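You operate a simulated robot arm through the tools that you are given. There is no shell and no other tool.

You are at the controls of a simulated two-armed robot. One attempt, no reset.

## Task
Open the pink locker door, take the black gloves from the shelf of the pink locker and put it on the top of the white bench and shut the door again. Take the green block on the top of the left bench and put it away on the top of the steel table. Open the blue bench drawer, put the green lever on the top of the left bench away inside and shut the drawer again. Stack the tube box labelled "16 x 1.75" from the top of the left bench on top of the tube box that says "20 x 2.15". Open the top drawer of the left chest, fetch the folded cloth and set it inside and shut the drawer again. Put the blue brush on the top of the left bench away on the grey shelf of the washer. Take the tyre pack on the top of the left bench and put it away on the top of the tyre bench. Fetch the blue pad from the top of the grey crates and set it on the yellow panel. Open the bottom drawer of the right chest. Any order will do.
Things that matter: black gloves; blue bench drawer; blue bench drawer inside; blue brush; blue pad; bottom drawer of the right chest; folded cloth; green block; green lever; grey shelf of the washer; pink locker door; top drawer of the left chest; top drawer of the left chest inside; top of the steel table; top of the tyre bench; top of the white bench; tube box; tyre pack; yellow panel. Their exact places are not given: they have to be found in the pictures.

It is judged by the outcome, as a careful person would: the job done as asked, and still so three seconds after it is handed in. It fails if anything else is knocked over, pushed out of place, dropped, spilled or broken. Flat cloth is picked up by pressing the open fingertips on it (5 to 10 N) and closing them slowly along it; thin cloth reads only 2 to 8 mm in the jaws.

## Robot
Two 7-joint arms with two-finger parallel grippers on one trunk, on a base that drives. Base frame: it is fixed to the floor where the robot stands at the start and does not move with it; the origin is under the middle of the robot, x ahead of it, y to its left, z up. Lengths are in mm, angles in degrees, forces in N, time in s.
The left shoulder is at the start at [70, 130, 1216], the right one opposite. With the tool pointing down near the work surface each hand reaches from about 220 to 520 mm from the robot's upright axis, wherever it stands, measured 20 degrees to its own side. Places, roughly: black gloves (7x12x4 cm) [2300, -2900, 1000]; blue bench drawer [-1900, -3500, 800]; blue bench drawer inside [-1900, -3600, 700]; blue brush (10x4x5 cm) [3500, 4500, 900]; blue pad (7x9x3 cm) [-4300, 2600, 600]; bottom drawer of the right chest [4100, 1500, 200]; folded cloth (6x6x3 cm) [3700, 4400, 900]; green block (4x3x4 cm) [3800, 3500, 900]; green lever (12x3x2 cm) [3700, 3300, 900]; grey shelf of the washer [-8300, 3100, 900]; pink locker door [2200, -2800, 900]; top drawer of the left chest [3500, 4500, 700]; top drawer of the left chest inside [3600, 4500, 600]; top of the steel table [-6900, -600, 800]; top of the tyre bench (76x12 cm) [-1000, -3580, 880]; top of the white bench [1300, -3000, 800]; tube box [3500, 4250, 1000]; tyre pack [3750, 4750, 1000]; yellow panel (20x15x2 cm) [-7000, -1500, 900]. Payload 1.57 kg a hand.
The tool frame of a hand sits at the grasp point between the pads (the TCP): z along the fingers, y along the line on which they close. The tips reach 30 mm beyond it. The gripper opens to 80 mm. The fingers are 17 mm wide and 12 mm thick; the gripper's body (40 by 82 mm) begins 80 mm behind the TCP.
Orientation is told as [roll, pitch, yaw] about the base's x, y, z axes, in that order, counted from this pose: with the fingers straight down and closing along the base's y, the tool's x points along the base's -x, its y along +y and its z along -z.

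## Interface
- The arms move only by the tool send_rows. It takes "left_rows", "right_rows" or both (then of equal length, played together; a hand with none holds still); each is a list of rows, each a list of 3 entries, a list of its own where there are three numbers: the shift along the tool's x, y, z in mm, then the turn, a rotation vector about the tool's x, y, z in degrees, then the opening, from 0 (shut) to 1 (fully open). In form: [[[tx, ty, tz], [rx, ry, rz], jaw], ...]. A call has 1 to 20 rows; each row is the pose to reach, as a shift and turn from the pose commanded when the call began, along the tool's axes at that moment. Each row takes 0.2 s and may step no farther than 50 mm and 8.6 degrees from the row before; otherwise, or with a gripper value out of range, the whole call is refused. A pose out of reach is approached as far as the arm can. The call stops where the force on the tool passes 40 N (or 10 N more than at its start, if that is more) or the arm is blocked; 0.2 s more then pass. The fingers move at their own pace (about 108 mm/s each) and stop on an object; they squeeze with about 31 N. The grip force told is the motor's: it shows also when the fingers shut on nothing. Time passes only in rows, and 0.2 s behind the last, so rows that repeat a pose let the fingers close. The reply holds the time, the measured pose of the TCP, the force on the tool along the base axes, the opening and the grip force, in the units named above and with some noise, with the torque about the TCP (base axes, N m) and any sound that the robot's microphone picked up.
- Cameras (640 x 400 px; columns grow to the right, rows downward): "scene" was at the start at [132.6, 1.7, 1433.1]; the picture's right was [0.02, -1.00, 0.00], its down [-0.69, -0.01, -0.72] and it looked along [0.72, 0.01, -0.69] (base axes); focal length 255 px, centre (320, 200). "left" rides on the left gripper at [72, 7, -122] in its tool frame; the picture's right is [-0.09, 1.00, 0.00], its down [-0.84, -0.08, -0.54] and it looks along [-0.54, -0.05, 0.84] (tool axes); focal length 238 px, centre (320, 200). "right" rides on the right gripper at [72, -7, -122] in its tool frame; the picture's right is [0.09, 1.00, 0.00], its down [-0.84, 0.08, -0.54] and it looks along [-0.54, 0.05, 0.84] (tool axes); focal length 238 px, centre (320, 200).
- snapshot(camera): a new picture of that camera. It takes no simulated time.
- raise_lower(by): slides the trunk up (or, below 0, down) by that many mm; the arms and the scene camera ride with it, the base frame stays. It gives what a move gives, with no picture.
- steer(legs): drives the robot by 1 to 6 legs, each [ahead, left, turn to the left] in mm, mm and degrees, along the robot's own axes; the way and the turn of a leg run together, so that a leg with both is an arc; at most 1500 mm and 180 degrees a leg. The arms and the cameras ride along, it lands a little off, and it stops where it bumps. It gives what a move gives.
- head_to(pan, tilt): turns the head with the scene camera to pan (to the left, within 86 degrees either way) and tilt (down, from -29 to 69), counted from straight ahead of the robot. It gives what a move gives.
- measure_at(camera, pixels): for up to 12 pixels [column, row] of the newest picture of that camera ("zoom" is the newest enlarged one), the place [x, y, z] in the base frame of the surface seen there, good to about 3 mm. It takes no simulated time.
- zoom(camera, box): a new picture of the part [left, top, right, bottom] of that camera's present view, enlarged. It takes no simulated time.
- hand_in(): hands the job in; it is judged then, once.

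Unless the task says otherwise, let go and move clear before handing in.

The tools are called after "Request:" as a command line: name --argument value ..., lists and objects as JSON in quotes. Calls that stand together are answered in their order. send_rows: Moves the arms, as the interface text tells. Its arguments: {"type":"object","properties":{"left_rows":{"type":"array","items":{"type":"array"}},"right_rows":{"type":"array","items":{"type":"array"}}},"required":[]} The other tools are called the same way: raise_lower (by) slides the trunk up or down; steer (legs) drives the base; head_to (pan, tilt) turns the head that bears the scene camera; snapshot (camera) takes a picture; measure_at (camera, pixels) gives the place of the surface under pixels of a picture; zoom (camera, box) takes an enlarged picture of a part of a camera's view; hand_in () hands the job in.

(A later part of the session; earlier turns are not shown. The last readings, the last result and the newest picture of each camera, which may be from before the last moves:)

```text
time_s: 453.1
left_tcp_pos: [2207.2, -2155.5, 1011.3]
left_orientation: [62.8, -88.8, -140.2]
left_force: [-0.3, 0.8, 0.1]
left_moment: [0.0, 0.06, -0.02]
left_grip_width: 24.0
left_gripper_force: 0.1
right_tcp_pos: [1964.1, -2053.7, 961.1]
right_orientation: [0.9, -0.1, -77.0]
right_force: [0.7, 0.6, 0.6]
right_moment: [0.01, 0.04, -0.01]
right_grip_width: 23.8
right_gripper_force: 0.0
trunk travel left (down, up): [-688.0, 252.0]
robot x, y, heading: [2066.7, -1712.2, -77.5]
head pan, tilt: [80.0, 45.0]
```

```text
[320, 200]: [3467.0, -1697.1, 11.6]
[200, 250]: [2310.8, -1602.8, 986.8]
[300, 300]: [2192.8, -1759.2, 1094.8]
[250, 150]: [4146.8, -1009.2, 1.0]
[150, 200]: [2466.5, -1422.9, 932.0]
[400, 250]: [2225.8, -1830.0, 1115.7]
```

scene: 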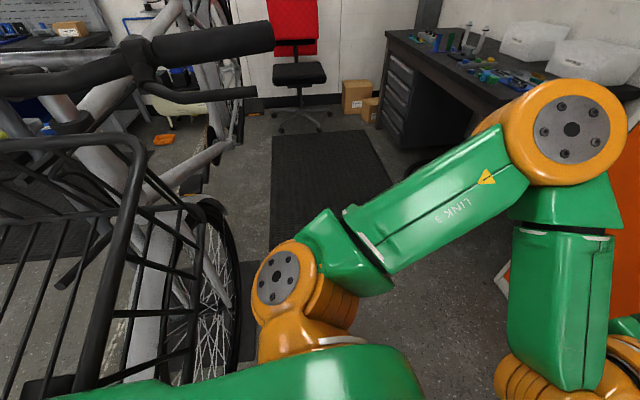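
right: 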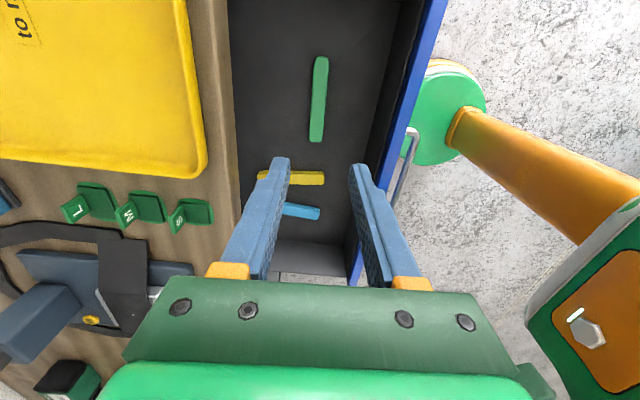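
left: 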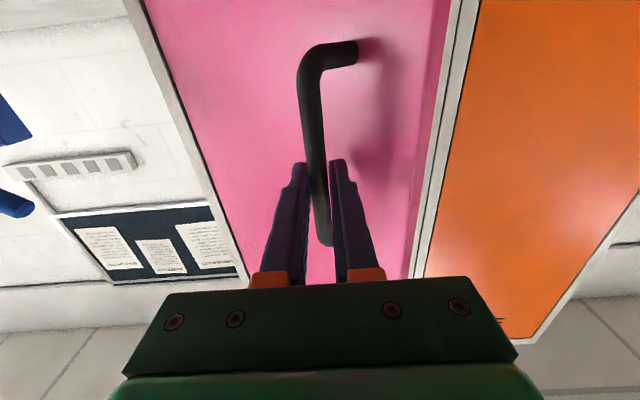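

I brushed the bike on the repair stand (wheel/basket near [2310,-1600]). I move away from it the way I came and check it.

Request:
steer --legs '[[0, -100, 0], [150, 0, 0]]'

Request:
snapshot --camera "scene"

Request:
head_to --pan 86 --tilt 20

Request:
snapshot --camera "scene"

```text
time_s: 455.3
left_tcp_pos: [2169.6, -2308.9, 1015.3]
left_orientation: [-101.4, -89.4, 24.3]
left_force: [0.5, 0.0, 0.0]
left_moment: [0.0, 0.01, 0.01]
left_grip_width: 23.9
left_gripper_force: 0.0
right_tcp_pos: [1925.2, -2210.3, 968.9]
right_orientation: [-0.7, -0.7, -76.7]
right_force: [-0.5, -0.5, -0.6]
right_moment: [0.01, -0.03, -0.02]
right_grip_width: 24.1
right_gripper_force: 0.1
trunk travel left (down, up): [-688.0, 252.0]
robot x, y, heading: [2003.5, -1884.7, -77.0]
head pan, tilt: [80.0, 45.0]
```

```text
taken
```

scene: 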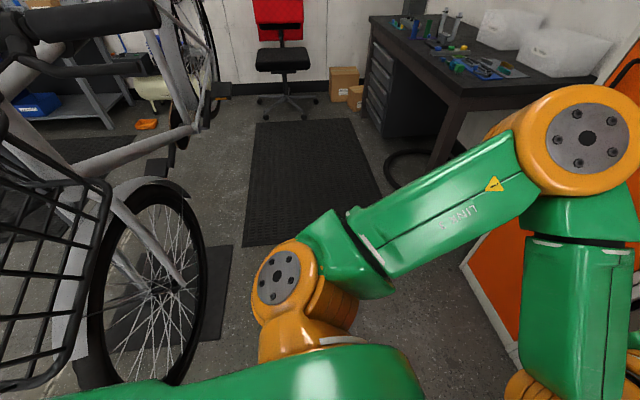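

```text
time_s: 456.2
left_tcp_pos: [2170.9, -2310.6, 1013.4]
left_orientation: [-91.3, -89.4, 14.3]
left_force: [-0.2, 0.6, 0.4]
left_moment: [-0.02, 0.02, -0.02]
left_grip_width: 24.1
left_gripper_force: 0.1
right_tcp_pos: [1926.3, -2211.6, 968.7]
right_orientation: [-0.7, -0.6, -76.7]
right_force: [0.7, 0.6, -0.5]
right_moment: [0.02, 0.02, 0.02]
right_grip_width: 24.1
right_gripper_force: 0.0
trunk travel left (down, up): [-688.0, 252.0]
robot x, y, heading: [2006.5, -1884.0, -77.2]
head pan, tilt: [85.9, 20.0]
```

```text
taken
```

scene: 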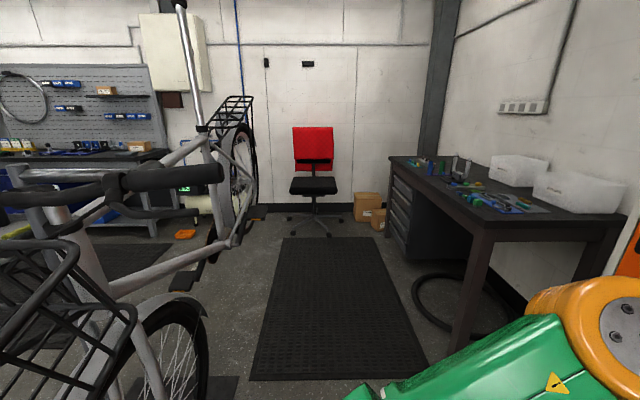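

The bike hangs on its stand as before. I keep further forward (y≤-1880) from now on. Now I look into the locker.

Request:
head_to --pan 5 --tilt 25

Request:
snapshot --camera "scene"

Request:
zoom --camera "scene" --box '[230, 80, 370, 220]'

```text
time_s: 457.7
left_tcp_pos: [2169.6, -2311.1, 1013.7]
left_orientation: [-90.8, -89.5, 13.7]
left_force: [0.5, 0.7, -0.7]
left_moment: [-0.01, -0.03, 0.02]
left_grip_width: 23.6
left_gripper_force: 0.1
right_tcp_pos: [1926.1, -2212.5, 968.9]
right_orientation: [-0.7, -0.7, -76.7]
right_force: [-0.1, -0.7, 0.0]
right_moment: [0.02, -0.01, -0.05]
right_grip_width: 24.0
right_gripper_force: 0.0
trunk travel left (down, up): [-688.0, 252.0]
robot x, y, heading: [2006.6, -1883.3, -77.1]
head pan, tilt: [5.0, 25.0]
```

```text
taken
```

scene: 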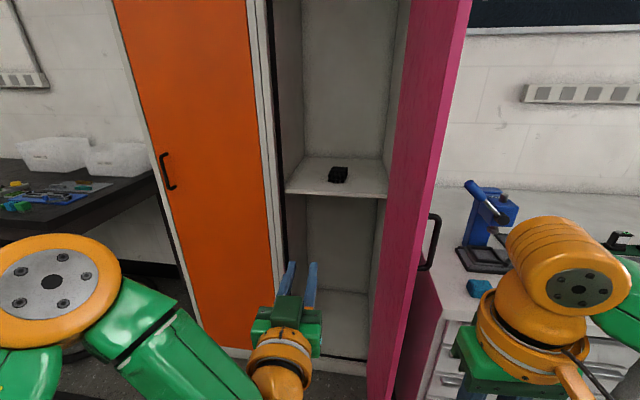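

```text
2.86 times, centred on (300, 150) of scene
```

zoom: 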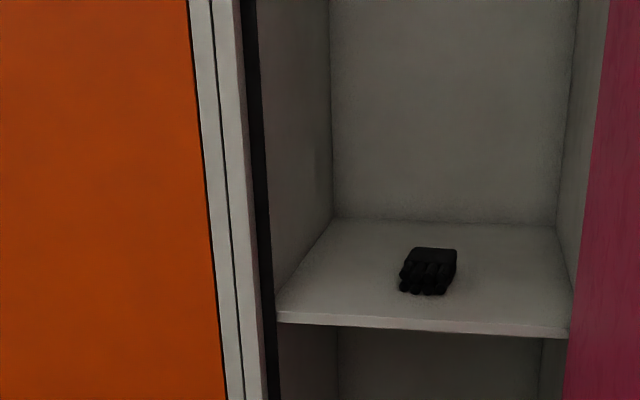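

Request:
measure_at --camera "zoom" --pixels '[[430, 255], [415, 285], [445, 290], [405, 270], [452, 270], [430, 290], [425, 310], [300, 310], [550, 310], [420, 325], [350, 230], [540, 230]]'

Request:
zoom --camera "scene" --box '[305, 150, 375, 205]'

```text
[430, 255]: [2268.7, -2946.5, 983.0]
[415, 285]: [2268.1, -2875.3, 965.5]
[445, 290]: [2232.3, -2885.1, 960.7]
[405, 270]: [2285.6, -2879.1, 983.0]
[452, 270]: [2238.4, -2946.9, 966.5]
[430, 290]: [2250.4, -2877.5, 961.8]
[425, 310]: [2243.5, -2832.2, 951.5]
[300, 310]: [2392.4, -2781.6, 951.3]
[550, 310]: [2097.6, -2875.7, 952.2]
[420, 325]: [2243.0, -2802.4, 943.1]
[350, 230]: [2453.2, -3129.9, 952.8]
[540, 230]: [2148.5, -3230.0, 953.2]
```

```text
7.27 times, centred on (340, 178) of scene
```

zoom: 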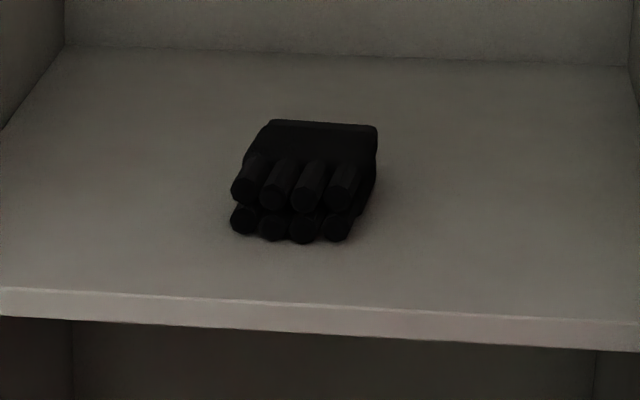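

The gloves (a stacked pair, 7×12×4 cm) lie on the shelf (z 952) around [2258,-2925]. I measure their outline more closely.

Request:
measure_at --camera "zoom" --pixels '[[275, 124], [372, 130], [250, 160], [376, 160], [240, 185], [345, 185], [235, 218], [350, 225], [300, 140], [300, 240], [370, 180], [320, 128]]'

```text
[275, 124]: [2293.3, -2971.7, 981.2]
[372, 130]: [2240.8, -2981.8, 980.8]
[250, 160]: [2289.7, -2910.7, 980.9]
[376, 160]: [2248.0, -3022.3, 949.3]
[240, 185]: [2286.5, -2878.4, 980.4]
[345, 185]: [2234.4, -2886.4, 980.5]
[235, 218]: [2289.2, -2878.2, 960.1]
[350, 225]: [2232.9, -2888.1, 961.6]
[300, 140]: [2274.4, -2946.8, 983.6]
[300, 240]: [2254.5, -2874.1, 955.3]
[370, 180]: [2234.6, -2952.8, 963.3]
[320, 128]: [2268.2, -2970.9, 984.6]
```

Gloves: centre ≈[2263,-2927], width ≈60, top 982, long axis toward heading ≈-86°. I'll grip them from the front with the right hand pitched forward; first I fold the left hand back to fingers-down.

Request:
send_rows --left_rows '[[[-5, 8, -12], [0, 8.5, 0], 0.4], [[-10, 16, -24], [0, 17, 0], 0.4], [[-15, 24, -36], [0, 25.5, 0], 0.4], [[-20, 32, -48], [0, 34, 0], 0.4], [[-25, 40, -60], [0, 42.5, 0], 0.4], [[-30, 48, -72], [0, 51, 0], 0.4], [[-35, 56, -84], [0, 59.5, 0], 0.4], [[-40, 64, -96], [0, 68, 0], 0.4], [[-45, 72, -108], [0, 76.5, 0], 0.4], [[-50, 80, -115], [0, 85, 0], 0.4], [[-50, 85, -115], [0, 90, 0], 0.4], [[-50, 85, -115], [0, 90, 0], 0.4]]' --right_rows '[[[-8, 3, 0], [0, -5, 0], 0.5], [[-16, 6, 0], [0, -10, 0], 0.6], [[-24, 9, 0], [0, -15, 0], 0.7], [[-32, 12, 0], [0, -20, 0], 0.8], [[-40, 15, 0], [0, -25, 0], 0.9], [[-50, 20, 0], [0, -30, 0], 1.0], [[-60, 25, 0], [0, -35, 0], 1.0], [[-70, 30, 0], [0, -40, 0], 1.0], [[-80, 35, 0], [0, -45, 0], 1.0], [[-90, 40, 0], [0, -50, 0], 1.0], [[-100, 45, 0], [0, -55, 0], 1.0], [[-100, 45, 0], [0, -55, 0], 1.0]]'

Request:
steer --legs '[[100, 0, 0], [0, 300, -9]]'

Request:
head_to --pan 0 --tilt 30

Request:
snapshot --camera "scene"

Request:
snapshot --camera "right"

```text
time_s: 460.3
left_tcp_pos: [2226.8, -2180.4, 1063.7]
left_orientation: [-0.5, 0.0, -77.2]
left_force: [-0.4, -0.4, -0.2]
left_moment: [0.0, 0.01, 0.02]
left_grip_width: 31.8
left_gripper_force: 0.0
right_tcp_pos: [1991.9, -2300.2, 970.0]
right_orientation: [-1.3, -55.7, -75.7]
right_force: [-0.1, -0.6, 0.4]
right_moment: [0.0, -0.01, -0.01]
right_grip_width: 79.7
right_gripper_force: 0.0
trunk travel left (down, up): [-688.0, 252.0]
robot x, y, heading: [2003.5, -1885.5, -76.8]
head pan, tilt: [5.0, 25.0]
```

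```text
time_s: 463.1
left_tcp_pos: [2498.2, -2263.6, 1062.8]
left_orientation: [-0.3, 0.0, -86.5]
left_force: [-0.1, 0.1, 1.1]
left_moment: [0.0, 0.02, 0.01]
left_grip_width: 32.1
left_gripper_force: 0.0
right_tcp_pos: [2246.3, -2344.2, 969.1]
right_orientation: [-1.1, -55.6, -85.0]
right_force: [0.3, 1.0, 0.5]
right_moment: [0.02, -0.03, -0.01]
right_grip_width: 80.0
right_gripper_force: 0.1
trunk travel left (down, up): [-688.0, 252.0]
robot x, y, heading: [2327.4, -1933.3, -86.3]
head pan, tilt: [5.0, 25.0]
```

```text
time_s: 463.8
left_tcp_pos: [2498.7, -2262.2, 1063.2]
left_orientation: [-0.5, 0.0, -86.6]
left_force: [-0.6, -0.5, 0.7]
left_moment: [0.02, 0.01, 0.0]
left_grip_width: 32.0
left_gripper_force: 0.1
right_tcp_pos: [2246.6, -2343.9, 968.8]
right_orientation: [-1.2, -55.6, -85.0]
right_force: [0.0, 0.2, 1.1]
right_moment: [0.0, 0.0, -0.04]
right_grip_width: 79.9
right_gripper_force: 0.0
trunk travel left (down, up): [-688.0, 252.0]
robot x, y, heading: [2327.6, -1934.0, -86.2]
head pan, tilt: [0.0, 30.0]
```

```text
taken
```

scene: 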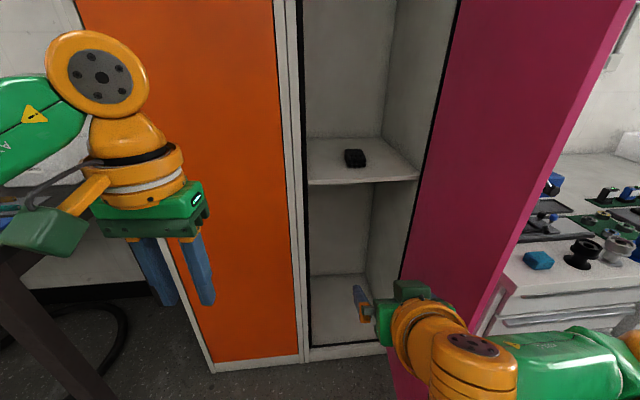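

```text
taken
```

right: 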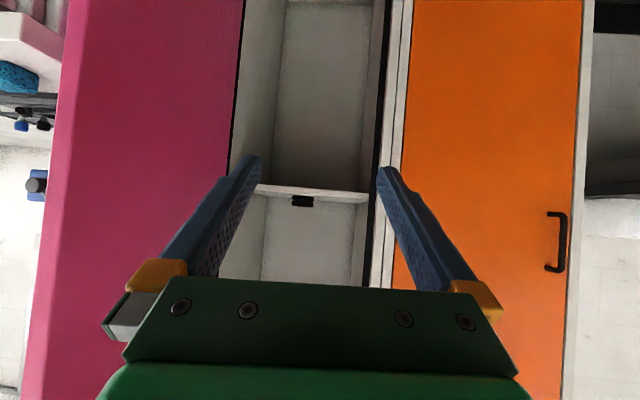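

I raise the trunk 70 mm and drive forward 370 mm, keeping the right hand in front of the opening.

Request:
raise_lower --by 75

Request:
steer --legs '[[370, -15, 0]]'

Request:
head_to --pan -5 --tilt 38

Request:
snapshot --camera "scene"

Request:
snapshot --camera "right"

```text
time_s: 464.9
left_tcp_pos: [2498.3, -2264.0, 1137.5]
left_orientation: [-0.6, -0.1, -86.4]
left_force: [0.3, 0.2, 0.5]
left_moment: [0.0, -0.01, 0.01]
left_grip_width: 32.0
left_gripper_force: 0.2
right_tcp_pos: [2245.3, -2344.7, 1044.5]
right_orientation: [-1.4, -55.7, -85.0]
right_force: [-0.6, -0.7, 0.8]
right_moment: [-0.03, 0.03, -0.01]
right_grip_width: 79.7
right_gripper_force: 0.1
trunk travel left (down, up): [-763.0, 177.0]
robot x, y, heading: [2325.7, -1935.5, -86.3]
head pan, tilt: [0.0, 30.0]
```

```text
time_s: 466.5
left_tcp_pos: [2500.3, -2445.8, 1142.0]
left_orientation: [-0.5, -0.7, -87.1]
left_force: [-0.6, -0.1, 0.1]
left_moment: [-0.01, 0.01, 0.0]
left_grip_width: 31.9
left_gripper_force: 0.1
right_tcp_pos: [2246.3, -2524.3, 1048.5]
right_orientation: [-1.7, -56.0, -85.6]
right_force: [-0.1, 0.4, 1.1]
right_moment: [0.02, -0.01, -0.04]
right_grip_width: 80.0
right_gripper_force: 0.0
trunk travel left (down, up): [-763.0, 177.0]
robot x, y, heading: [2330.2, -2127.8, -87.1]
head pan, tilt: [0.0, 30.0]
stopped in leg 1: the robot was blocked; the commanded pose is now the measured one
```

```text
time_s: 467.2
left_tcp_pos: [2502.7, -2443.2, 1141.8]
left_orientation: [-0.5, -0.8, -87.2]
left_force: [0.4, -0.2, -0.1]
left_moment: [-0.02, -0.01, 0.0]
left_grip_width: 32.0
left_gripper_force: 0.1
right_tcp_pos: [2248.6, -2523.7, 1047.3]
right_orientation: [-1.7, -56.1, -85.4]
right_force: [-0.3, 0.8, 0.4]
right_moment: [0.03, -0.01, 0.0]
right_grip_width: 79.7
right_gripper_force: 0.1
trunk travel left (down, up): [-763.0, 177.0]
robot x, y, heading: [2330.5, -2128.6, -87.2]
head pan, tilt: [-5.0, 38.0]
```

```text
taken
```

scene: 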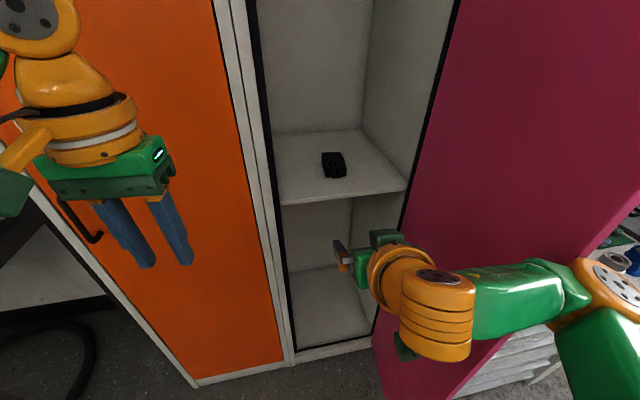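

```text
taken
```

right: 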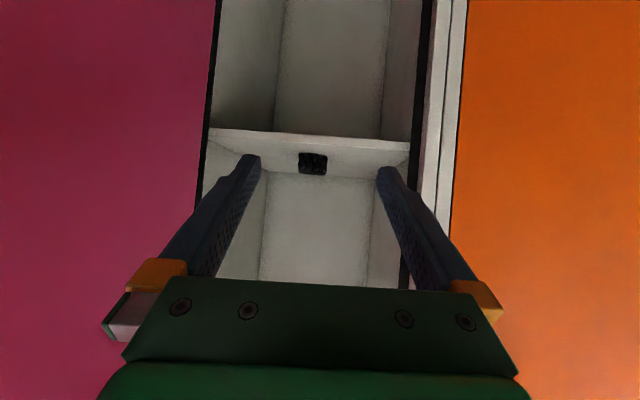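

The drive was blocked; probably my right elbow met the open door. I measure.

Request:
measure_at --camera "scene" --pixels '[[590, 285], [620, 275], [560, 300], [630, 190], [600, 200], [560, 230], [500, 200], [470, 250], [440, 310], [525, 300]]'

Request:
head_to --pan -60 --tilt 38

Request:
snapshot --camera "scene"

```text
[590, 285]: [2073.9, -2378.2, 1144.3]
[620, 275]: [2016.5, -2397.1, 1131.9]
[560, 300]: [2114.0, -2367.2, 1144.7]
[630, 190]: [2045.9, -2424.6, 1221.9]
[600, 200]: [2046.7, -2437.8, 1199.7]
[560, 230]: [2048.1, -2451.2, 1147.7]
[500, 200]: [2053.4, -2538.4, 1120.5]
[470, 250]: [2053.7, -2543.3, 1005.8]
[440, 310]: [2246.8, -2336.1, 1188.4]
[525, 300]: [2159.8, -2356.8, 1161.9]
```

```text
time_s: 468.4
left_tcp_pos: [2501.5, -2443.8, 1142.9]
left_orientation: [-0.6, -0.8, -87.1]
left_force: [-1.0, 0.2, -0.3]
left_moment: [0.02, 0.0, -0.03]
left_grip_width: 32.3
left_gripper_force: 0.1
right_tcp_pos: [2246.2, -2524.2, 1048.4]
right_orientation: [-1.7, -56.1, -85.5]
right_force: [-0.4, -0.2, -0.2]
right_moment: [0.0, 0.03, 0.01]
right_grip_width: 80.2
right_gripper_force: 0.1
trunk travel left (down, up): [-763.0, 177.0]
robot x, y, heading: [2330.0, -2128.6, -87.1]
head pan, tilt: [-60.0, 38.0]
```

```text
taken
```

scene: 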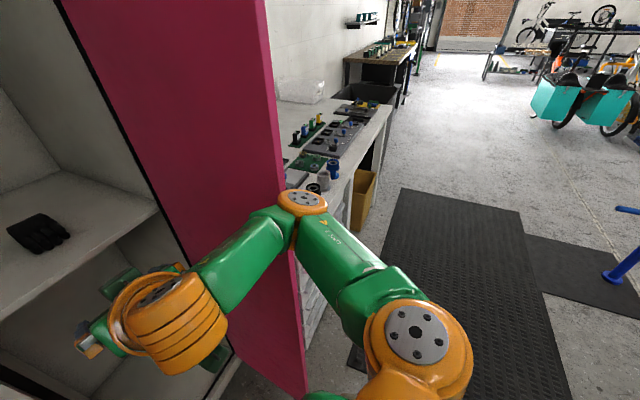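

My folded right elbow touched the open door's edge. I back off, stretch the right arm forward first (so the elbow lines up), and shift a little left.

Request:
steer --legs '[[-190, 45, 1]]'

Request:
send_rows --right_rows '[[[-16, -10, 23], [0, 0, 0], 1.0], [[-32, -20, 47], [0, 0, 0], 1.0], [[-48, -30, 70], [0, 0, 0], 1.0], [[-64, -40, 94], [0, 0, 0], 1.0], [[-80, -50, 117], [0, 0, 0], 1.0], [[-97, -55, 141], [0, 0, 0], 1.0], [[-113, -60, 164], [0, 0, 0], 1.0], [[-122, -60, 178], [0, 0, 0], 1.0], [[-122, -60, 178], [0, 0, 0], 1.0]]'

Request:
snapshot --camera "scene"

```text
time_s: 470.0
left_tcp_pos: [2538.3, -2266.0, 1135.7]
left_orientation: [-0.4, 0.2, -85.9]
left_force: [-0.6, 0.0, 0.3]
left_moment: [0.02, 0.0, -0.01]
left_grip_width: 32.1
left_gripper_force: 0.0
right_tcp_pos: [2285.8, -2347.9, 1040.9]
right_orientation: [-1.3, -55.1, -84.7]
right_force: [-0.4, -0.2, -0.7]
right_moment: [0.03, -0.04, 0.0]
right_grip_width: 80.0
right_gripper_force: 0.0
trunk travel left (down, up): [-763.0, 177.0]
robot x, y, heading: [2357.2, -1936.1, -85.9]
head pan, tilt: [-60.0, 38.0]
```

```text
time_s: 472.0
left_tcp_pos: [2539.3, -2261.8, 1136.4]
left_orientation: [-0.5, -0.1, -86.0]
left_force: [-0.1, 0.0, 0.6]
left_moment: [-0.03, -0.02, -0.03]
left_grip_width: 31.9
left_gripper_force: 0.1
right_tcp_pos: [2243.9, -2563.2, 1044.9]
right_orientation: [-1.3, -55.3, -84.5]
right_force: [0.1, 0.2, -0.2]
right_moment: [-0.02, -0.05, -0.02]
right_grip_width: 79.9
right_gripper_force: 0.2
trunk travel left (down, up): [-763.0, 177.0]
robot x, y, heading: [2361.5, -1936.3, -85.7]
head pan, tilt: [-60.0, 38.0]
```

```text
taken
```

scene: 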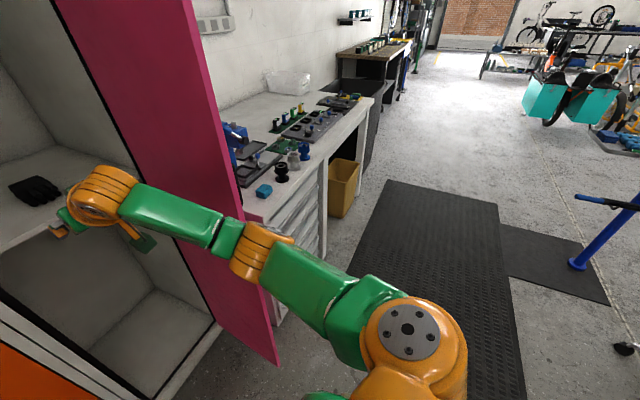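

Request:
measure_at --camera "scene" --pixels '[[262, 250], [245, 240], [240, 260], [270, 230], [290, 290], [275, 350], [200, 100], [240, 200]]'

```text
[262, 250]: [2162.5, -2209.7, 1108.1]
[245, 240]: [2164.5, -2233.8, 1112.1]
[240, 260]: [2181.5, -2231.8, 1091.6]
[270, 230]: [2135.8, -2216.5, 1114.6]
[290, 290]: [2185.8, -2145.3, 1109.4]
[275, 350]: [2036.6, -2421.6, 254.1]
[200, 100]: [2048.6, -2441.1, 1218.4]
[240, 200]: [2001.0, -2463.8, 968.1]
```

Elbow now at x≈2140–2180, the door's inner face at x≈2050: enough room. I drive in.

Request:
steer --legs '[[335, -5, 0]]'

Request:
snapshot --camera "right"

Request:
head_to --pan -15 --tilt 38

Request:
snapshot --camera "scene"

```text
time_s: 474.2
left_tcp_pos: [2557.1, -2600.8, 1139.0]
left_orientation: [-0.5, 0.0, -86.2]
left_force: [0.1, -0.6, 0.5]
left_moment: [0.01, -0.01, 0.01]
left_grip_width: 32.1
left_gripper_force: 0.0
right_tcp_pos: [2259.7, -2900.8, 1043.8]
right_orientation: [-1.4, -55.2, -84.9]
right_force: [-0.1, -0.6, 0.2]
right_moment: [-0.01, -0.01, -0.02]
right_grip_width: 80.1
right_gripper_force: 0.1
trunk travel left (down, up): [-763.0, 177.0]
robot x, y, heading: [2384.2, -2274.4, -86.3]
head pan, tilt: [-60.0, 38.0]
```

```text
taken
```

right: 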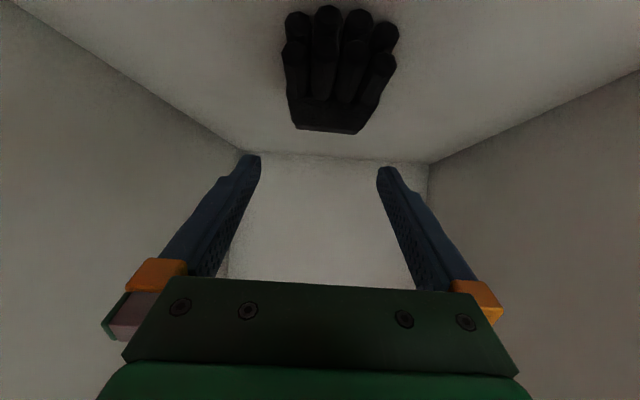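

```text
time_s: 475.3
left_tcp_pos: [2556.2, -2601.8, 1138.0]
left_orientation: [-0.5, 0.0, -86.2]
left_force: [0.5, 0.3, -0.7]
left_moment: [0.0, -0.03, 0.01]
left_grip_width: 32.1
left_gripper_force: 0.0
right_tcp_pos: [2260.2, -2902.0, 1043.8]
right_orientation: [-1.4, -55.4, -84.8]
right_force: [-0.2, 0.4, 0.7]
right_moment: [-0.03, -0.01, -0.02]
right_grip_width: 79.9
right_gripper_force: 0.1
trunk travel left (down, up): [-763.0, 177.0]
robot x, y, heading: [2382.9, -2277.0, -86.2]
head pan, tilt: [-15.0, 38.0]
```

```text
taken
```

scene: 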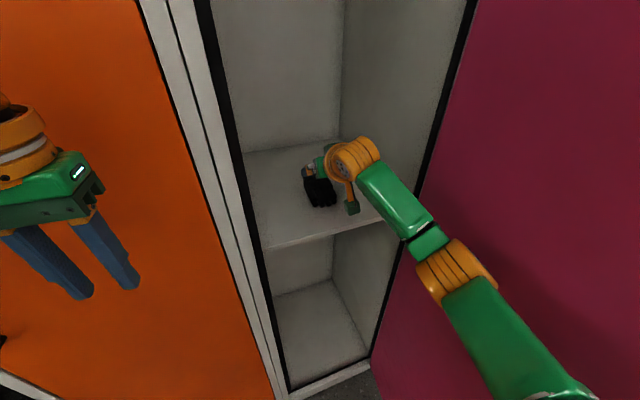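

Request:
measure_at --camera "right" --pixels '[[290, 60], [385, 60], [297, 120], [358, 128], [330, 80], [293, 25], [390, 40], [330, 12], [360, 18], [330, 110], [330, 150]]'

```text
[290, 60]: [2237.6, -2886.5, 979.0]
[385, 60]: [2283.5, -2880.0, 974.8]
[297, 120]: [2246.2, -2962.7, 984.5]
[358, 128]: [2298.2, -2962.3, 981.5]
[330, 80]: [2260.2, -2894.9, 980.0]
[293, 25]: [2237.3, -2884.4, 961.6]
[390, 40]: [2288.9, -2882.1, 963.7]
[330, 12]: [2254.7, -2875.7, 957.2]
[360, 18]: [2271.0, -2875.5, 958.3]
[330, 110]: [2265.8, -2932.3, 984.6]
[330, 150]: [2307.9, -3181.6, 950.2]
```

The gloves' centre is about [2266,-2925]. I lower the hand along both sides of them, first to z≈994.

Request:
send_rows --right_rows '[[[9, 2, 16], [0, 0, 0], 1.0], [[18, 4, 32], [0, 0, 0], 1.0], [[27.8, 4, 47.7], [0, 0, 0], 1.0], [[27.8, 4, 47.7], [0, 0, 0], 1.0]]'

Request:
snapshot --camera "right"

Request:
zoom --camera "scene" --box '[230, 110, 400, 260]'

```text
time_s: 476.3
left_tcp_pos: [2556.9, -2602.3, 1137.8]
left_orientation: [-0.5, 0.0, -86.1]
left_force: [-0.6, -0.7, -0.7]
left_moment: [0.02, 0.0, 0.02]
left_grip_width: 32.1
left_gripper_force: 0.1
right_tcp_pos: [2266.5, -2925.2, 996.1]
right_orientation: [-1.4, -55.2, -84.8]
right_force: [0.8, -0.5, -0.2]
right_moment: [-0.03, 0.0, -0.02]
right_grip_width: 80.1
right_gripper_force: 0.0
trunk travel left (down, up): [-763.0, 177.0]
robot x, y, heading: [2378.5, -2272.4, -85.9]
head pan, tilt: [-15.0, 38.0]
```

```text
taken
```

right: 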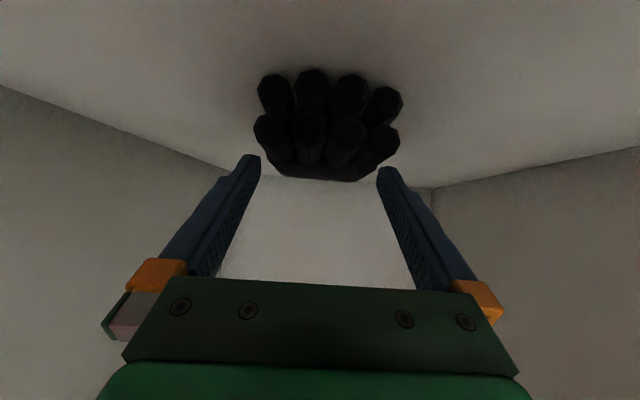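

```text
2.67 times, centred on (315, 185) of scene
```

zoom: 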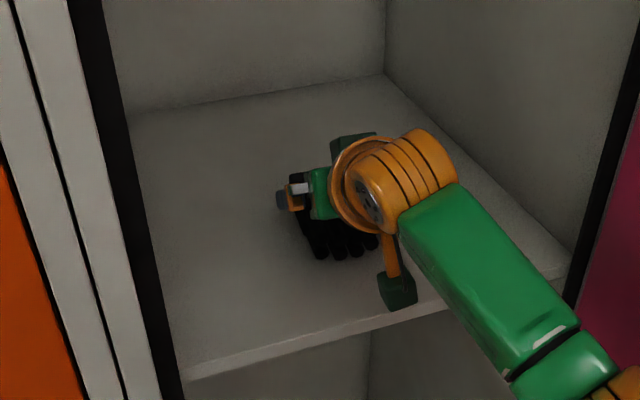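

Centred. I lower the last 17 mm.

Request:
send_rows --right_rows '[[[7, 0.5, 5], [0, 0, 0], 1.0], [[14, 1, 9.7], [0, 0, 0], 1.0], [[14, 1, 9.7], [0, 0, 0], 1.0]]'

Request:
snapshot --camera "right"

```text
time_s: 477.1
left_tcp_pos: [2557.7, -2601.5, 1138.0]
left_orientation: [-0.6, -0.1, -86.2]
left_force: [-0.3, -0.3, 1.1]
left_moment: [-0.01, 0.02, -0.03]
left_grip_width: 32.1
left_gripper_force: 0.1
right_tcp_pos: [2265.8, -2924.5, 977.9]
right_orientation: [-1.4, -55.2, -84.7]
right_force: [0.1, 0.3, 0.2]
right_moment: [0.0, 0.03, 0.0]
right_grip_width: 79.6
right_gripper_force: 0.1
trunk travel left (down, up): [-763.0, 177.0]
robot x, y, heading: [2380.1, -2270.0, -86.0]
head pan, tilt: [-15.0, 38.0]
```

```text
taken
```

right: 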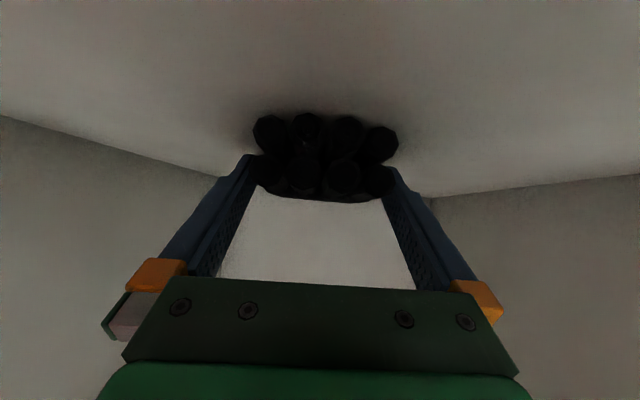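

Fingers flank the gloves without contact. I close slowly and lift a little at a time.

Request:
send_rows --right_rows '[[[0, 0, 0], [0, 0, 0], 0.85], [[0, 0, 0], [0, 0, 0], 0.75], [[0, 0, 0], [0, 0, 0], 0.6], [[0, 0, 0], [0, 0, 0], 0.4], [[0, 0, 0], [0, 0, 0], 0.2], [[0, 0, 0], [0, 0, 0], 0.0], [[0, 0, 0], [0, 0, 0], 0.0], [[0, 0, 0], [0, 0, 0], 0.0]]'

Request:
snapshot --camera "right"

```text
time_s: 478.9
left_tcp_pos: [2557.1, -2601.9, 1136.8]
left_orientation: [-0.5, 0.0, -86.2]
left_force: [1.0, 0.6, 0.7]
left_moment: [-0.02, 0.0, -0.04]
left_grip_width: 32.0
left_gripper_force: 0.0
right_tcp_pos: [2265.8, -2925.3, 978.5]
right_orientation: [-1.5, -55.2, -84.8]
right_force: [-0.6, -0.7, 0.9]
right_moment: [0.01, -0.02, -0.01]
right_grip_width: 65.4
right_gripper_force: 30.6
trunk travel left (down, up): [-763.0, 177.0]
robot x, y, heading: [2384.2, -2272.6, -86.1]
head pan, tilt: [-15.0, 38.0]
```

```text
taken
```

right: 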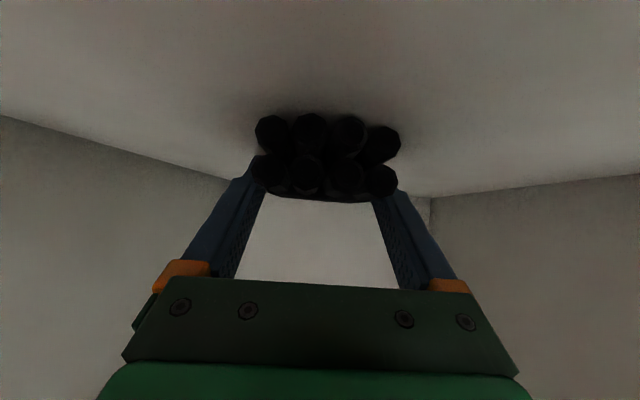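

Request:
send_rows --right_rows '[[[-1.6, 0, -1.1], [0, 0, 0], 0.0], [[-3.3, 0, -2.3], [0, 0, 0], 0.0], [[-5.8, 0, -4], [0, 0, 0], 0.0], [[-8.2, 0, -5.7], [0, 0, 0], 0.0], [[-11.5, 0, -8], [0, 0, 0], 0.0], [[-14.8, 0, -10.2], [0, 0, 0], 0.0], [[-18, 0, -12.5], [0, 0, 0], 0.0], [[-22, 0, -15.2], [0, 0, 0], 0.0], [[-26, 0, -18], [0, 0, 0], 0.0], [[-30, 0, -20.8], [0, 0, 0], 0.0]]'

Request:
snapshot --camera "right"

Request:
zoom --camera "scene" --box '[230, 110, 400, 260]'

```text
time_s: 481.1
left_tcp_pos: [2556.7, -2603.3, 1137.8]
left_orientation: [-0.5, 0.1, -86.2]
left_force: [0.1, -0.7, -0.3]
left_moment: [-0.03, -0.04, 0.0]
left_grip_width: 31.9
left_gripper_force: 0.1
right_tcp_pos: [2265.4, -2925.3, 1013.3]
right_orientation: [-1.4, -55.2, -84.8]
right_force: [-0.8, 0.4, -0.8]
right_moment: [0.01, -0.01, -0.01]
right_grip_width: 65.4
right_gripper_force: 31.5
trunk travel left (down, up): [-763.0, 177.0]
robot x, y, heading: [2384.0, -2271.3, -86.1]
head pan, tilt: [-15.0, 38.0]
```

```text
taken
```

right: 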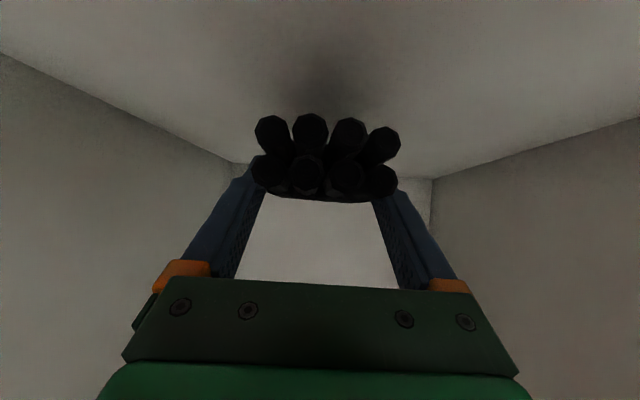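

```text
2.67 times, centred on (315, 185) of scene
```

zoom: 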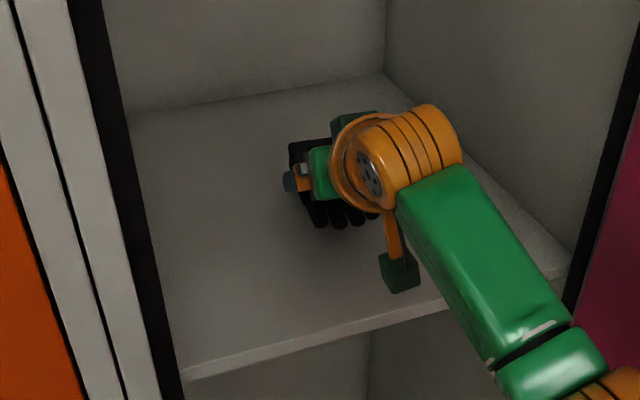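

The gloves are lifted with the hand. I raise a bit and back out of the locker.

Request:
raise_lower --by 40

Request:
steer --legs '[[-345, 0, 0]]'

Request:
snapshot --camera "right"

Request:
head_to --pan -35 --tilt 30

Request:
snapshot --camera "scene"

```text
time_s: 482.0
left_tcp_pos: [2556.9, -2601.8, 1178.0]
left_orientation: [-0.5, 0.1, -86.2]
left_force: [-0.1, -0.2, 0.2]
left_moment: [0.02, 0.03, 0.0]
left_grip_width: 31.5
left_gripper_force: 0.0
right_tcp_pos: [2265.7, -2926.2, 1052.4]
right_orientation: [-1.4, -55.2, -84.7]
right_force: [0.6, 0.2, -0.6]
right_moment: [0.03, 0.0, 0.01]
right_grip_width: 65.6
right_gripper_force: 31.1
trunk travel left (down, up): [-803.0, 137.0]
robot x, y, heading: [2383.7, -2273.6, -86.0]
head pan, tilt: [-15.0, 38.0]
```

```text
time_s: 484.2
left_tcp_pos: [2532.8, -2267.4, 1176.7]
left_orientation: [-0.5, 0.2, -86.1]
left_force: [-0.3, -0.3, 0.0]
left_moment: [-0.02, 0.02, 0.01]
left_grip_width: 32.3
left_gripper_force: 0.0
right_tcp_pos: [2244.3, -2590.1, 1051.5]
right_orientation: [-1.3, -55.1, -84.7]
right_force: [-0.8, -0.4, -1.4]
right_moment: [0.0, 0.0, 0.01]
right_grip_width: 65.8
right_gripper_force: 31.1
trunk travel left (down, up): [-803.0, 137.0]
robot x, y, heading: [2360.1, -1938.7, -86.2]
head pan, tilt: [-15.0, 38.0]
```

```text
taken
```

right: 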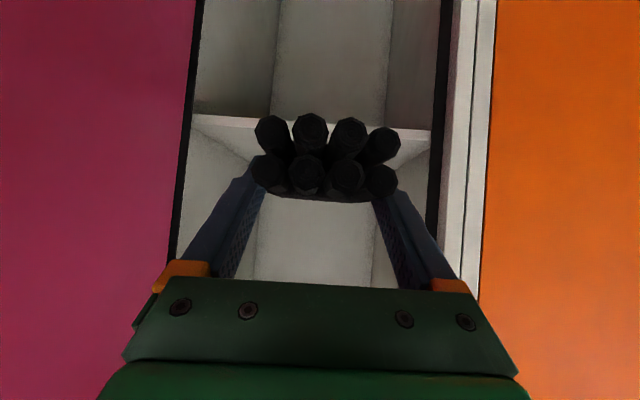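

```text
time_s: 485.0
left_tcp_pos: [2534.5, -2266.6, 1178.3]
left_orientation: [-0.5, 0.0, -86.2]
left_force: [-0.5, 0.4, -0.1]
left_moment: [-0.01, -0.01, 0.0]
left_grip_width: 32.1
left_gripper_force: 0.1
right_tcp_pos: [2243.2, -2589.3, 1053.4]
right_orientation: [-1.4, -55.3, -84.7]
right_force: [-0.8, -0.5, -0.8]
right_moment: [-0.02, 0.01, 0.01]
right_grip_width: 65.4
right_gripper_force: 31.3
trunk travel left (down, up): [-803.0, 137.0]
robot x, y, heading: [2359.7, -1938.4, -85.6]
head pan, tilt: [-35.0, 30.0]
```

```text
taken
```

scene: 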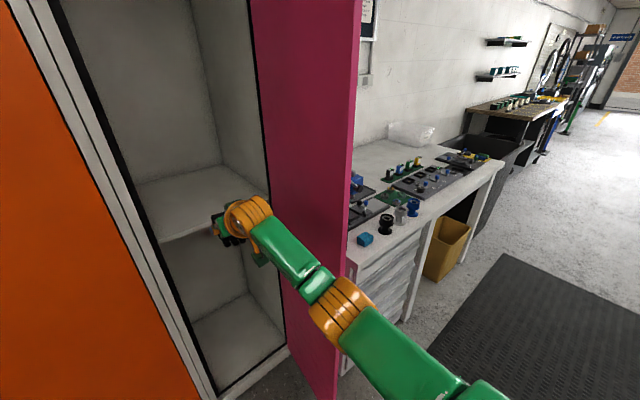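

Gloves are out. I retract the right arm so it can pass in front of the open door's end (y≈-2424), then move right toward the white bench.

Request:
send_rows --right_rows '[[[18, 4, -26], [0, 0, 0], 0.0], [[36, 8, -52], [0, 0, 0], 0.0], [[54, 12, -78], [0, 0, 0], 0.0], [[72, 16, -104], [0, 0, 0], 0.0], [[90, 20, -130], [0, 0, 0], 0.0], [[108, 24, -156], [0, 0, 0], 0.0], [[126, 28, -182], [0, 0, 0], 0.0], [[142, 32, -205], [0, 0, 0], 0.0], [[142, 32, -205], [0, 0, 0], 0.0]]'

Request:
snapshot --camera "scene"

```text
time_s: 487.0
left_tcp_pos: [2532.8, -2266.6, 1179.5]
left_orientation: [-0.4, 0.1, -86.1]
left_force: [0.7, 0.3, 0.2]
left_moment: [0.0, -0.03, -0.01]
left_grip_width: 31.8
left_gripper_force: 0.0
right_tcp_pos: [2263.2, -2349.9, 1053.5]
right_orientation: [-1.5, -55.1, -84.7]
right_force: [-0.3, 0.0, -1.1]
right_moment: [-0.01, -0.01, -0.01]
right_grip_width: 65.4
right_gripper_force: 31.2
right hand out of reach, approached as far as the arm can: row 8, 9
trunk travel left (down, up): [-803.0, 137.0]
robot x, y, heading: [2361.6, -1933.5, -85.9]
head pan, tilt: [-35.0, 30.0]
```

```text
taken
```

scene: 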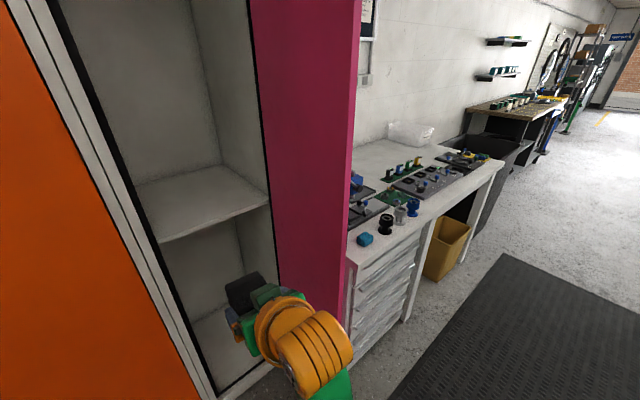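

Request:
steer --legs '[[-55, 0, 0], [0, -300, 0], [0, -260, 5]]'

Request:
head_to --pan -5 --tilt 35

Request:
snapshot --camera "scene"

```text
time_s: 491.0
left_tcp_pos: [2010.4, -2242.0, 1178.0]
left_orientation: [-0.6, 0.1, -81.4]
left_force: [-0.5, -0.5, 0.6]
left_moment: [0.02, 0.04, 0.01]
left_grip_width: 32.3
left_gripper_force: 0.0
right_tcp_pos: [1750.1, -2349.1, 1053.4]
right_orientation: [-1.6, -55.2, -79.8]
right_force: [0.8, -0.2, -2.0]
right_moment: [0.05, 0.0, -0.01]
right_grip_width: 65.6
right_gripper_force: 31.0
trunk travel left (down, up): [-803.0, 137.0]
robot x, y, heading: [1804.8, -1932.1, -81.3]
head pan, tilt: [-35.0, 30.0]
```

```text
time_s: 492.0
left_tcp_pos: [2008.1, -2242.5, 1178.1]
left_orientation: [-0.6, 0.0, -81.3]
left_force: [0.1, 0.0, 0.7]
left_moment: [0.0, -0.01, -0.01]
left_grip_width: 31.9
left_gripper_force: 0.1
right_tcp_pos: [1747.3, -2350.1, 1054.2]
right_orientation: [-1.3, -55.3, -79.9]
right_force: [-0.3, -0.8, -1.3]
right_moment: [0.03, 0.01, 0.02]
right_grip_width: 64.9
right_gripper_force: 31.1
trunk travel left (down, up): [-803.0, 137.0]
robot x, y, heading: [1807.2, -1926.6, -81.4]
head pan, tilt: [-5.0, 35.0]
```

```text
taken
```

scene: 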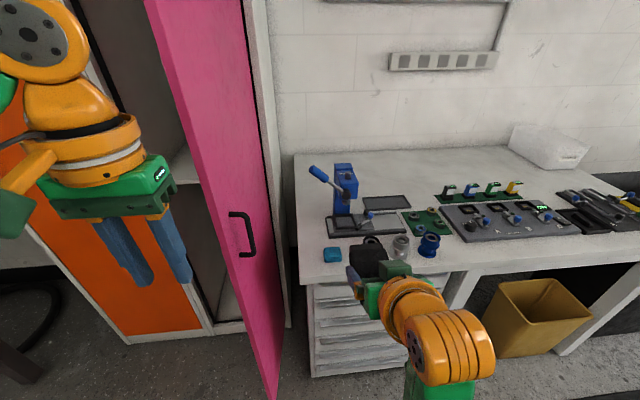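

The bench top's rear area (px 300–500, row 165) is free. I measure it and the things around.

Request:
measure_at --camera "scene" --pixels '[[310, 165], [370, 165], [420, 165], [470, 170], [400, 185], [430, 190], [345, 165], [310, 260], [335, 245], [390, 200], [440, 185], [300, 200]]'

Request:
measure_at --camera "scene" --pixels '[[385, 195], [410, 207], [340, 195], [470, 190], [350, 215], [313, 220], [318, 240], [300, 280], [470, 260], [600, 255], [540, 140], [515, 185]]'

```text
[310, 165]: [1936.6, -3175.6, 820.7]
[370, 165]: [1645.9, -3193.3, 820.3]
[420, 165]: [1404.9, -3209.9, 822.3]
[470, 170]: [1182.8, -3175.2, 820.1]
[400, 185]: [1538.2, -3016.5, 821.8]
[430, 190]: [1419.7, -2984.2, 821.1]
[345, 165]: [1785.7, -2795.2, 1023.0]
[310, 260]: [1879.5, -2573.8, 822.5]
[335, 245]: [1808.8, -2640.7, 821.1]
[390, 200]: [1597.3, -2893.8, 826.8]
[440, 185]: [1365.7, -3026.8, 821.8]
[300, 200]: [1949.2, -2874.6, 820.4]
```

```text
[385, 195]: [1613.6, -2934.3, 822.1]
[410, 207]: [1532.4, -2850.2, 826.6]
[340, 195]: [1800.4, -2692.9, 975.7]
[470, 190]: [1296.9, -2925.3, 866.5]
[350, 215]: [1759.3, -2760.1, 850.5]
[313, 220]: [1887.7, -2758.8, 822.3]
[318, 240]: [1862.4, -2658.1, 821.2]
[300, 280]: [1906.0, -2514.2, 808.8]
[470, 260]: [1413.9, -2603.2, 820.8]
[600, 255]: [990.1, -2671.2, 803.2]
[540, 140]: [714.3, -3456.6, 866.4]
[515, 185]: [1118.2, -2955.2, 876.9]
```

Request:
zoom --camera "scene" --box '[290, 150, 640, 330]'

Request:
measure_at --camera "scene" --pixels '[[470, 243], [520, 240], [575, 236], [440, 268], [520, 262], [452, 250], [460, 290], [500, 330], [450, 320], [485, 285], [420, 232], [590, 300]]'

```text
1.83 times, centred on (465, 240) of scene
```

zoom: 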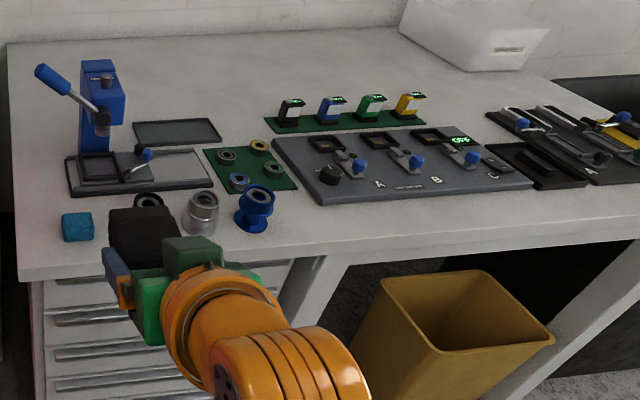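

```text
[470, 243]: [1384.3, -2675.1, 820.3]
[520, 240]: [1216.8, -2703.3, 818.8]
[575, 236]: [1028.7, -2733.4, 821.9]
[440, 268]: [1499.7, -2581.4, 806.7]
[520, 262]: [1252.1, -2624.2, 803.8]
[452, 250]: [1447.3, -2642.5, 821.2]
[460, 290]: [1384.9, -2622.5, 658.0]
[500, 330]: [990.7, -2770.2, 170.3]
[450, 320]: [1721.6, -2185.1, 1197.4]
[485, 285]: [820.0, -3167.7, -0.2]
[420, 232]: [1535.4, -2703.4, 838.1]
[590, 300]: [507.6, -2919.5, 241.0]
```

Request:
measure_at --camera "scene" --pixels '[[312, 168], [318, 173], [325, 180], [335, 190], [345, 168], [352, 200], [330, 222], [400, 230], [335, 235], [340, 212], [362, 197], [408, 206]]'

Request:
zoom --camera "scene" --box '[280, 140, 460, 280]'

```text
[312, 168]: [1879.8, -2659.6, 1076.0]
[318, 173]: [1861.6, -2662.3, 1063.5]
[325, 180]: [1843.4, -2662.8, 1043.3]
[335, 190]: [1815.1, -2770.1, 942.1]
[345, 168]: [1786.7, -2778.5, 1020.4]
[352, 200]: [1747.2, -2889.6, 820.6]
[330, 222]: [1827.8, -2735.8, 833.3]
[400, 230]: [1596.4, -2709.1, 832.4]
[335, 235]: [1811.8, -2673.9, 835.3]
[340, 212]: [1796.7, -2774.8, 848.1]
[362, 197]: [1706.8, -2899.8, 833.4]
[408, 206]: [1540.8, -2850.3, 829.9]
```

```text
2.86 times, centred on (370, 210) of scene
```

zoom: 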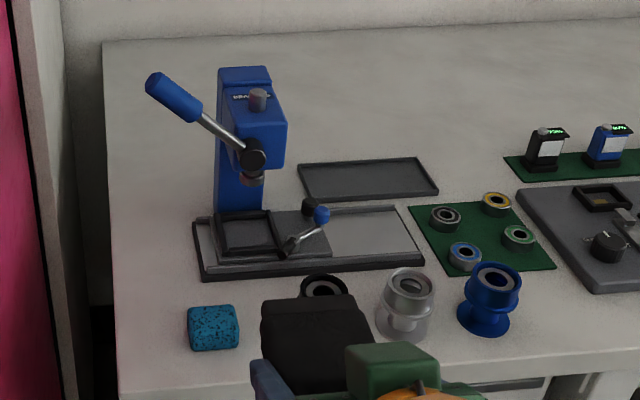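

The rear area behind the small black tray (around [1633,-2993]) is free and reachable with the pitched hand. I fold the left hand in, turn to about -70°, and move over.

Request:
send_rows --left_rows '[[[25, 20, -15], [0, 0, 0], 0.4], [[50, 40, -30], [0, 0, 0], 0.4], [[75, 60, -45], [0, 0, 0], 0.4], [[100, 75, -60], [0, 0, 0], 0.4], [[100, 75, -60], [0, 0, 0], 0.4]]'

Request:
steer --legs '[[0, 0, 11.4], [0, -398, 0]]'

Request:
head_to --pan 0 --tilt 40

Request:
snapshot --camera "scene"

```text
time_s: 493.2
left_tcp_pos: [2059.4, -2147.1, 1219.3]
left_orientation: [-0.6, 0.2, -81.2]
left_force: [-1.1, 0.0, 0.4]
left_moment: [0.0, 0.02, 0.0]
left_grip_width: 31.9
left_gripper_force: 0.1
left hand out of reach, approached as far as the arm can: row 4, 5
right_tcp_pos: [1747.9, -2350.0, 1053.5]
right_orientation: [-1.4, -55.2, -79.9]
right_force: [0.2, -0.1, -1.0]
right_moment: [0.06, -0.05, 0.0]
right_grip_width: 65.5
right_gripper_force: 31.5
trunk travel left (down, up): [-803.0, 137.0]
robot x, y, heading: [1805.2, -1925.2, -81.2]
head pan, tilt: [-5.0, 35.0]
```

```text
time_s: 496.4
left_tcp_pos: [1719.7, -2232.1, 1219.8]
left_orientation: [-0.7, 0.0, -70.2]
left_force: [1.1, -0.1, 0.9]
left_moment: [0.03, 0.02, -0.02]
left_grip_width: 32.0
left_gripper_force: 0.1
right_tcp_pos: [1453.8, -2490.7, 1053.8]
right_orientation: [-1.5, -55.1, -68.6]
right_force: [0.2, -0.6, -1.0]
right_moment: [-0.04, 0.0, 0.01]
right_grip_width: 65.5
right_gripper_force: 31.0
trunk travel left (down, up): [-803.0, 137.0]
robot x, y, heading: [1425.7, -2066.5, -69.7]
head pan, tilt: [-5.0, 35.0]
```

```text
time_s: 497.1
left_tcp_pos: [1717.8, -2232.5, 1219.5]
left_orientation: [-0.5, 0.1, -70.2]
left_force: [-0.4, 0.7, -0.7]
left_moment: [0.01, -0.02, -0.04]
left_grip_width: 31.8
left_gripper_force: 0.1
right_tcp_pos: [1451.3, -2492.6, 1052.8]
right_orientation: [-1.6, -55.2, -68.6]
right_force: [0.0, 0.2, -0.7]
right_moment: [0.0, 0.0, -0.02]
right_grip_width: 65.3
right_gripper_force: 31.2
trunk travel left (down, up): [-803.0, 137.0]
robot x, y, heading: [1423.3, -2070.1, -69.9]
head pan, tilt: [0.0, 40.0]
```

```text
taken
```

scene: 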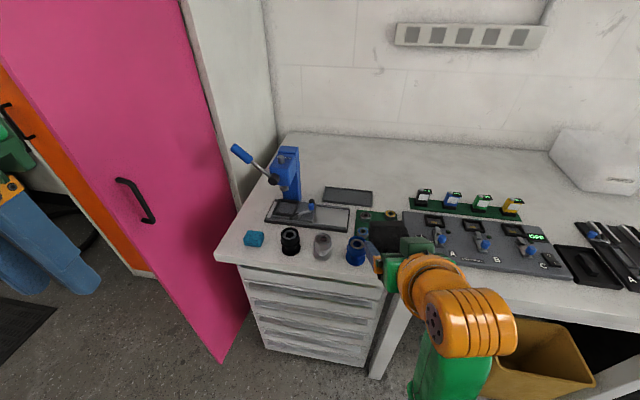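

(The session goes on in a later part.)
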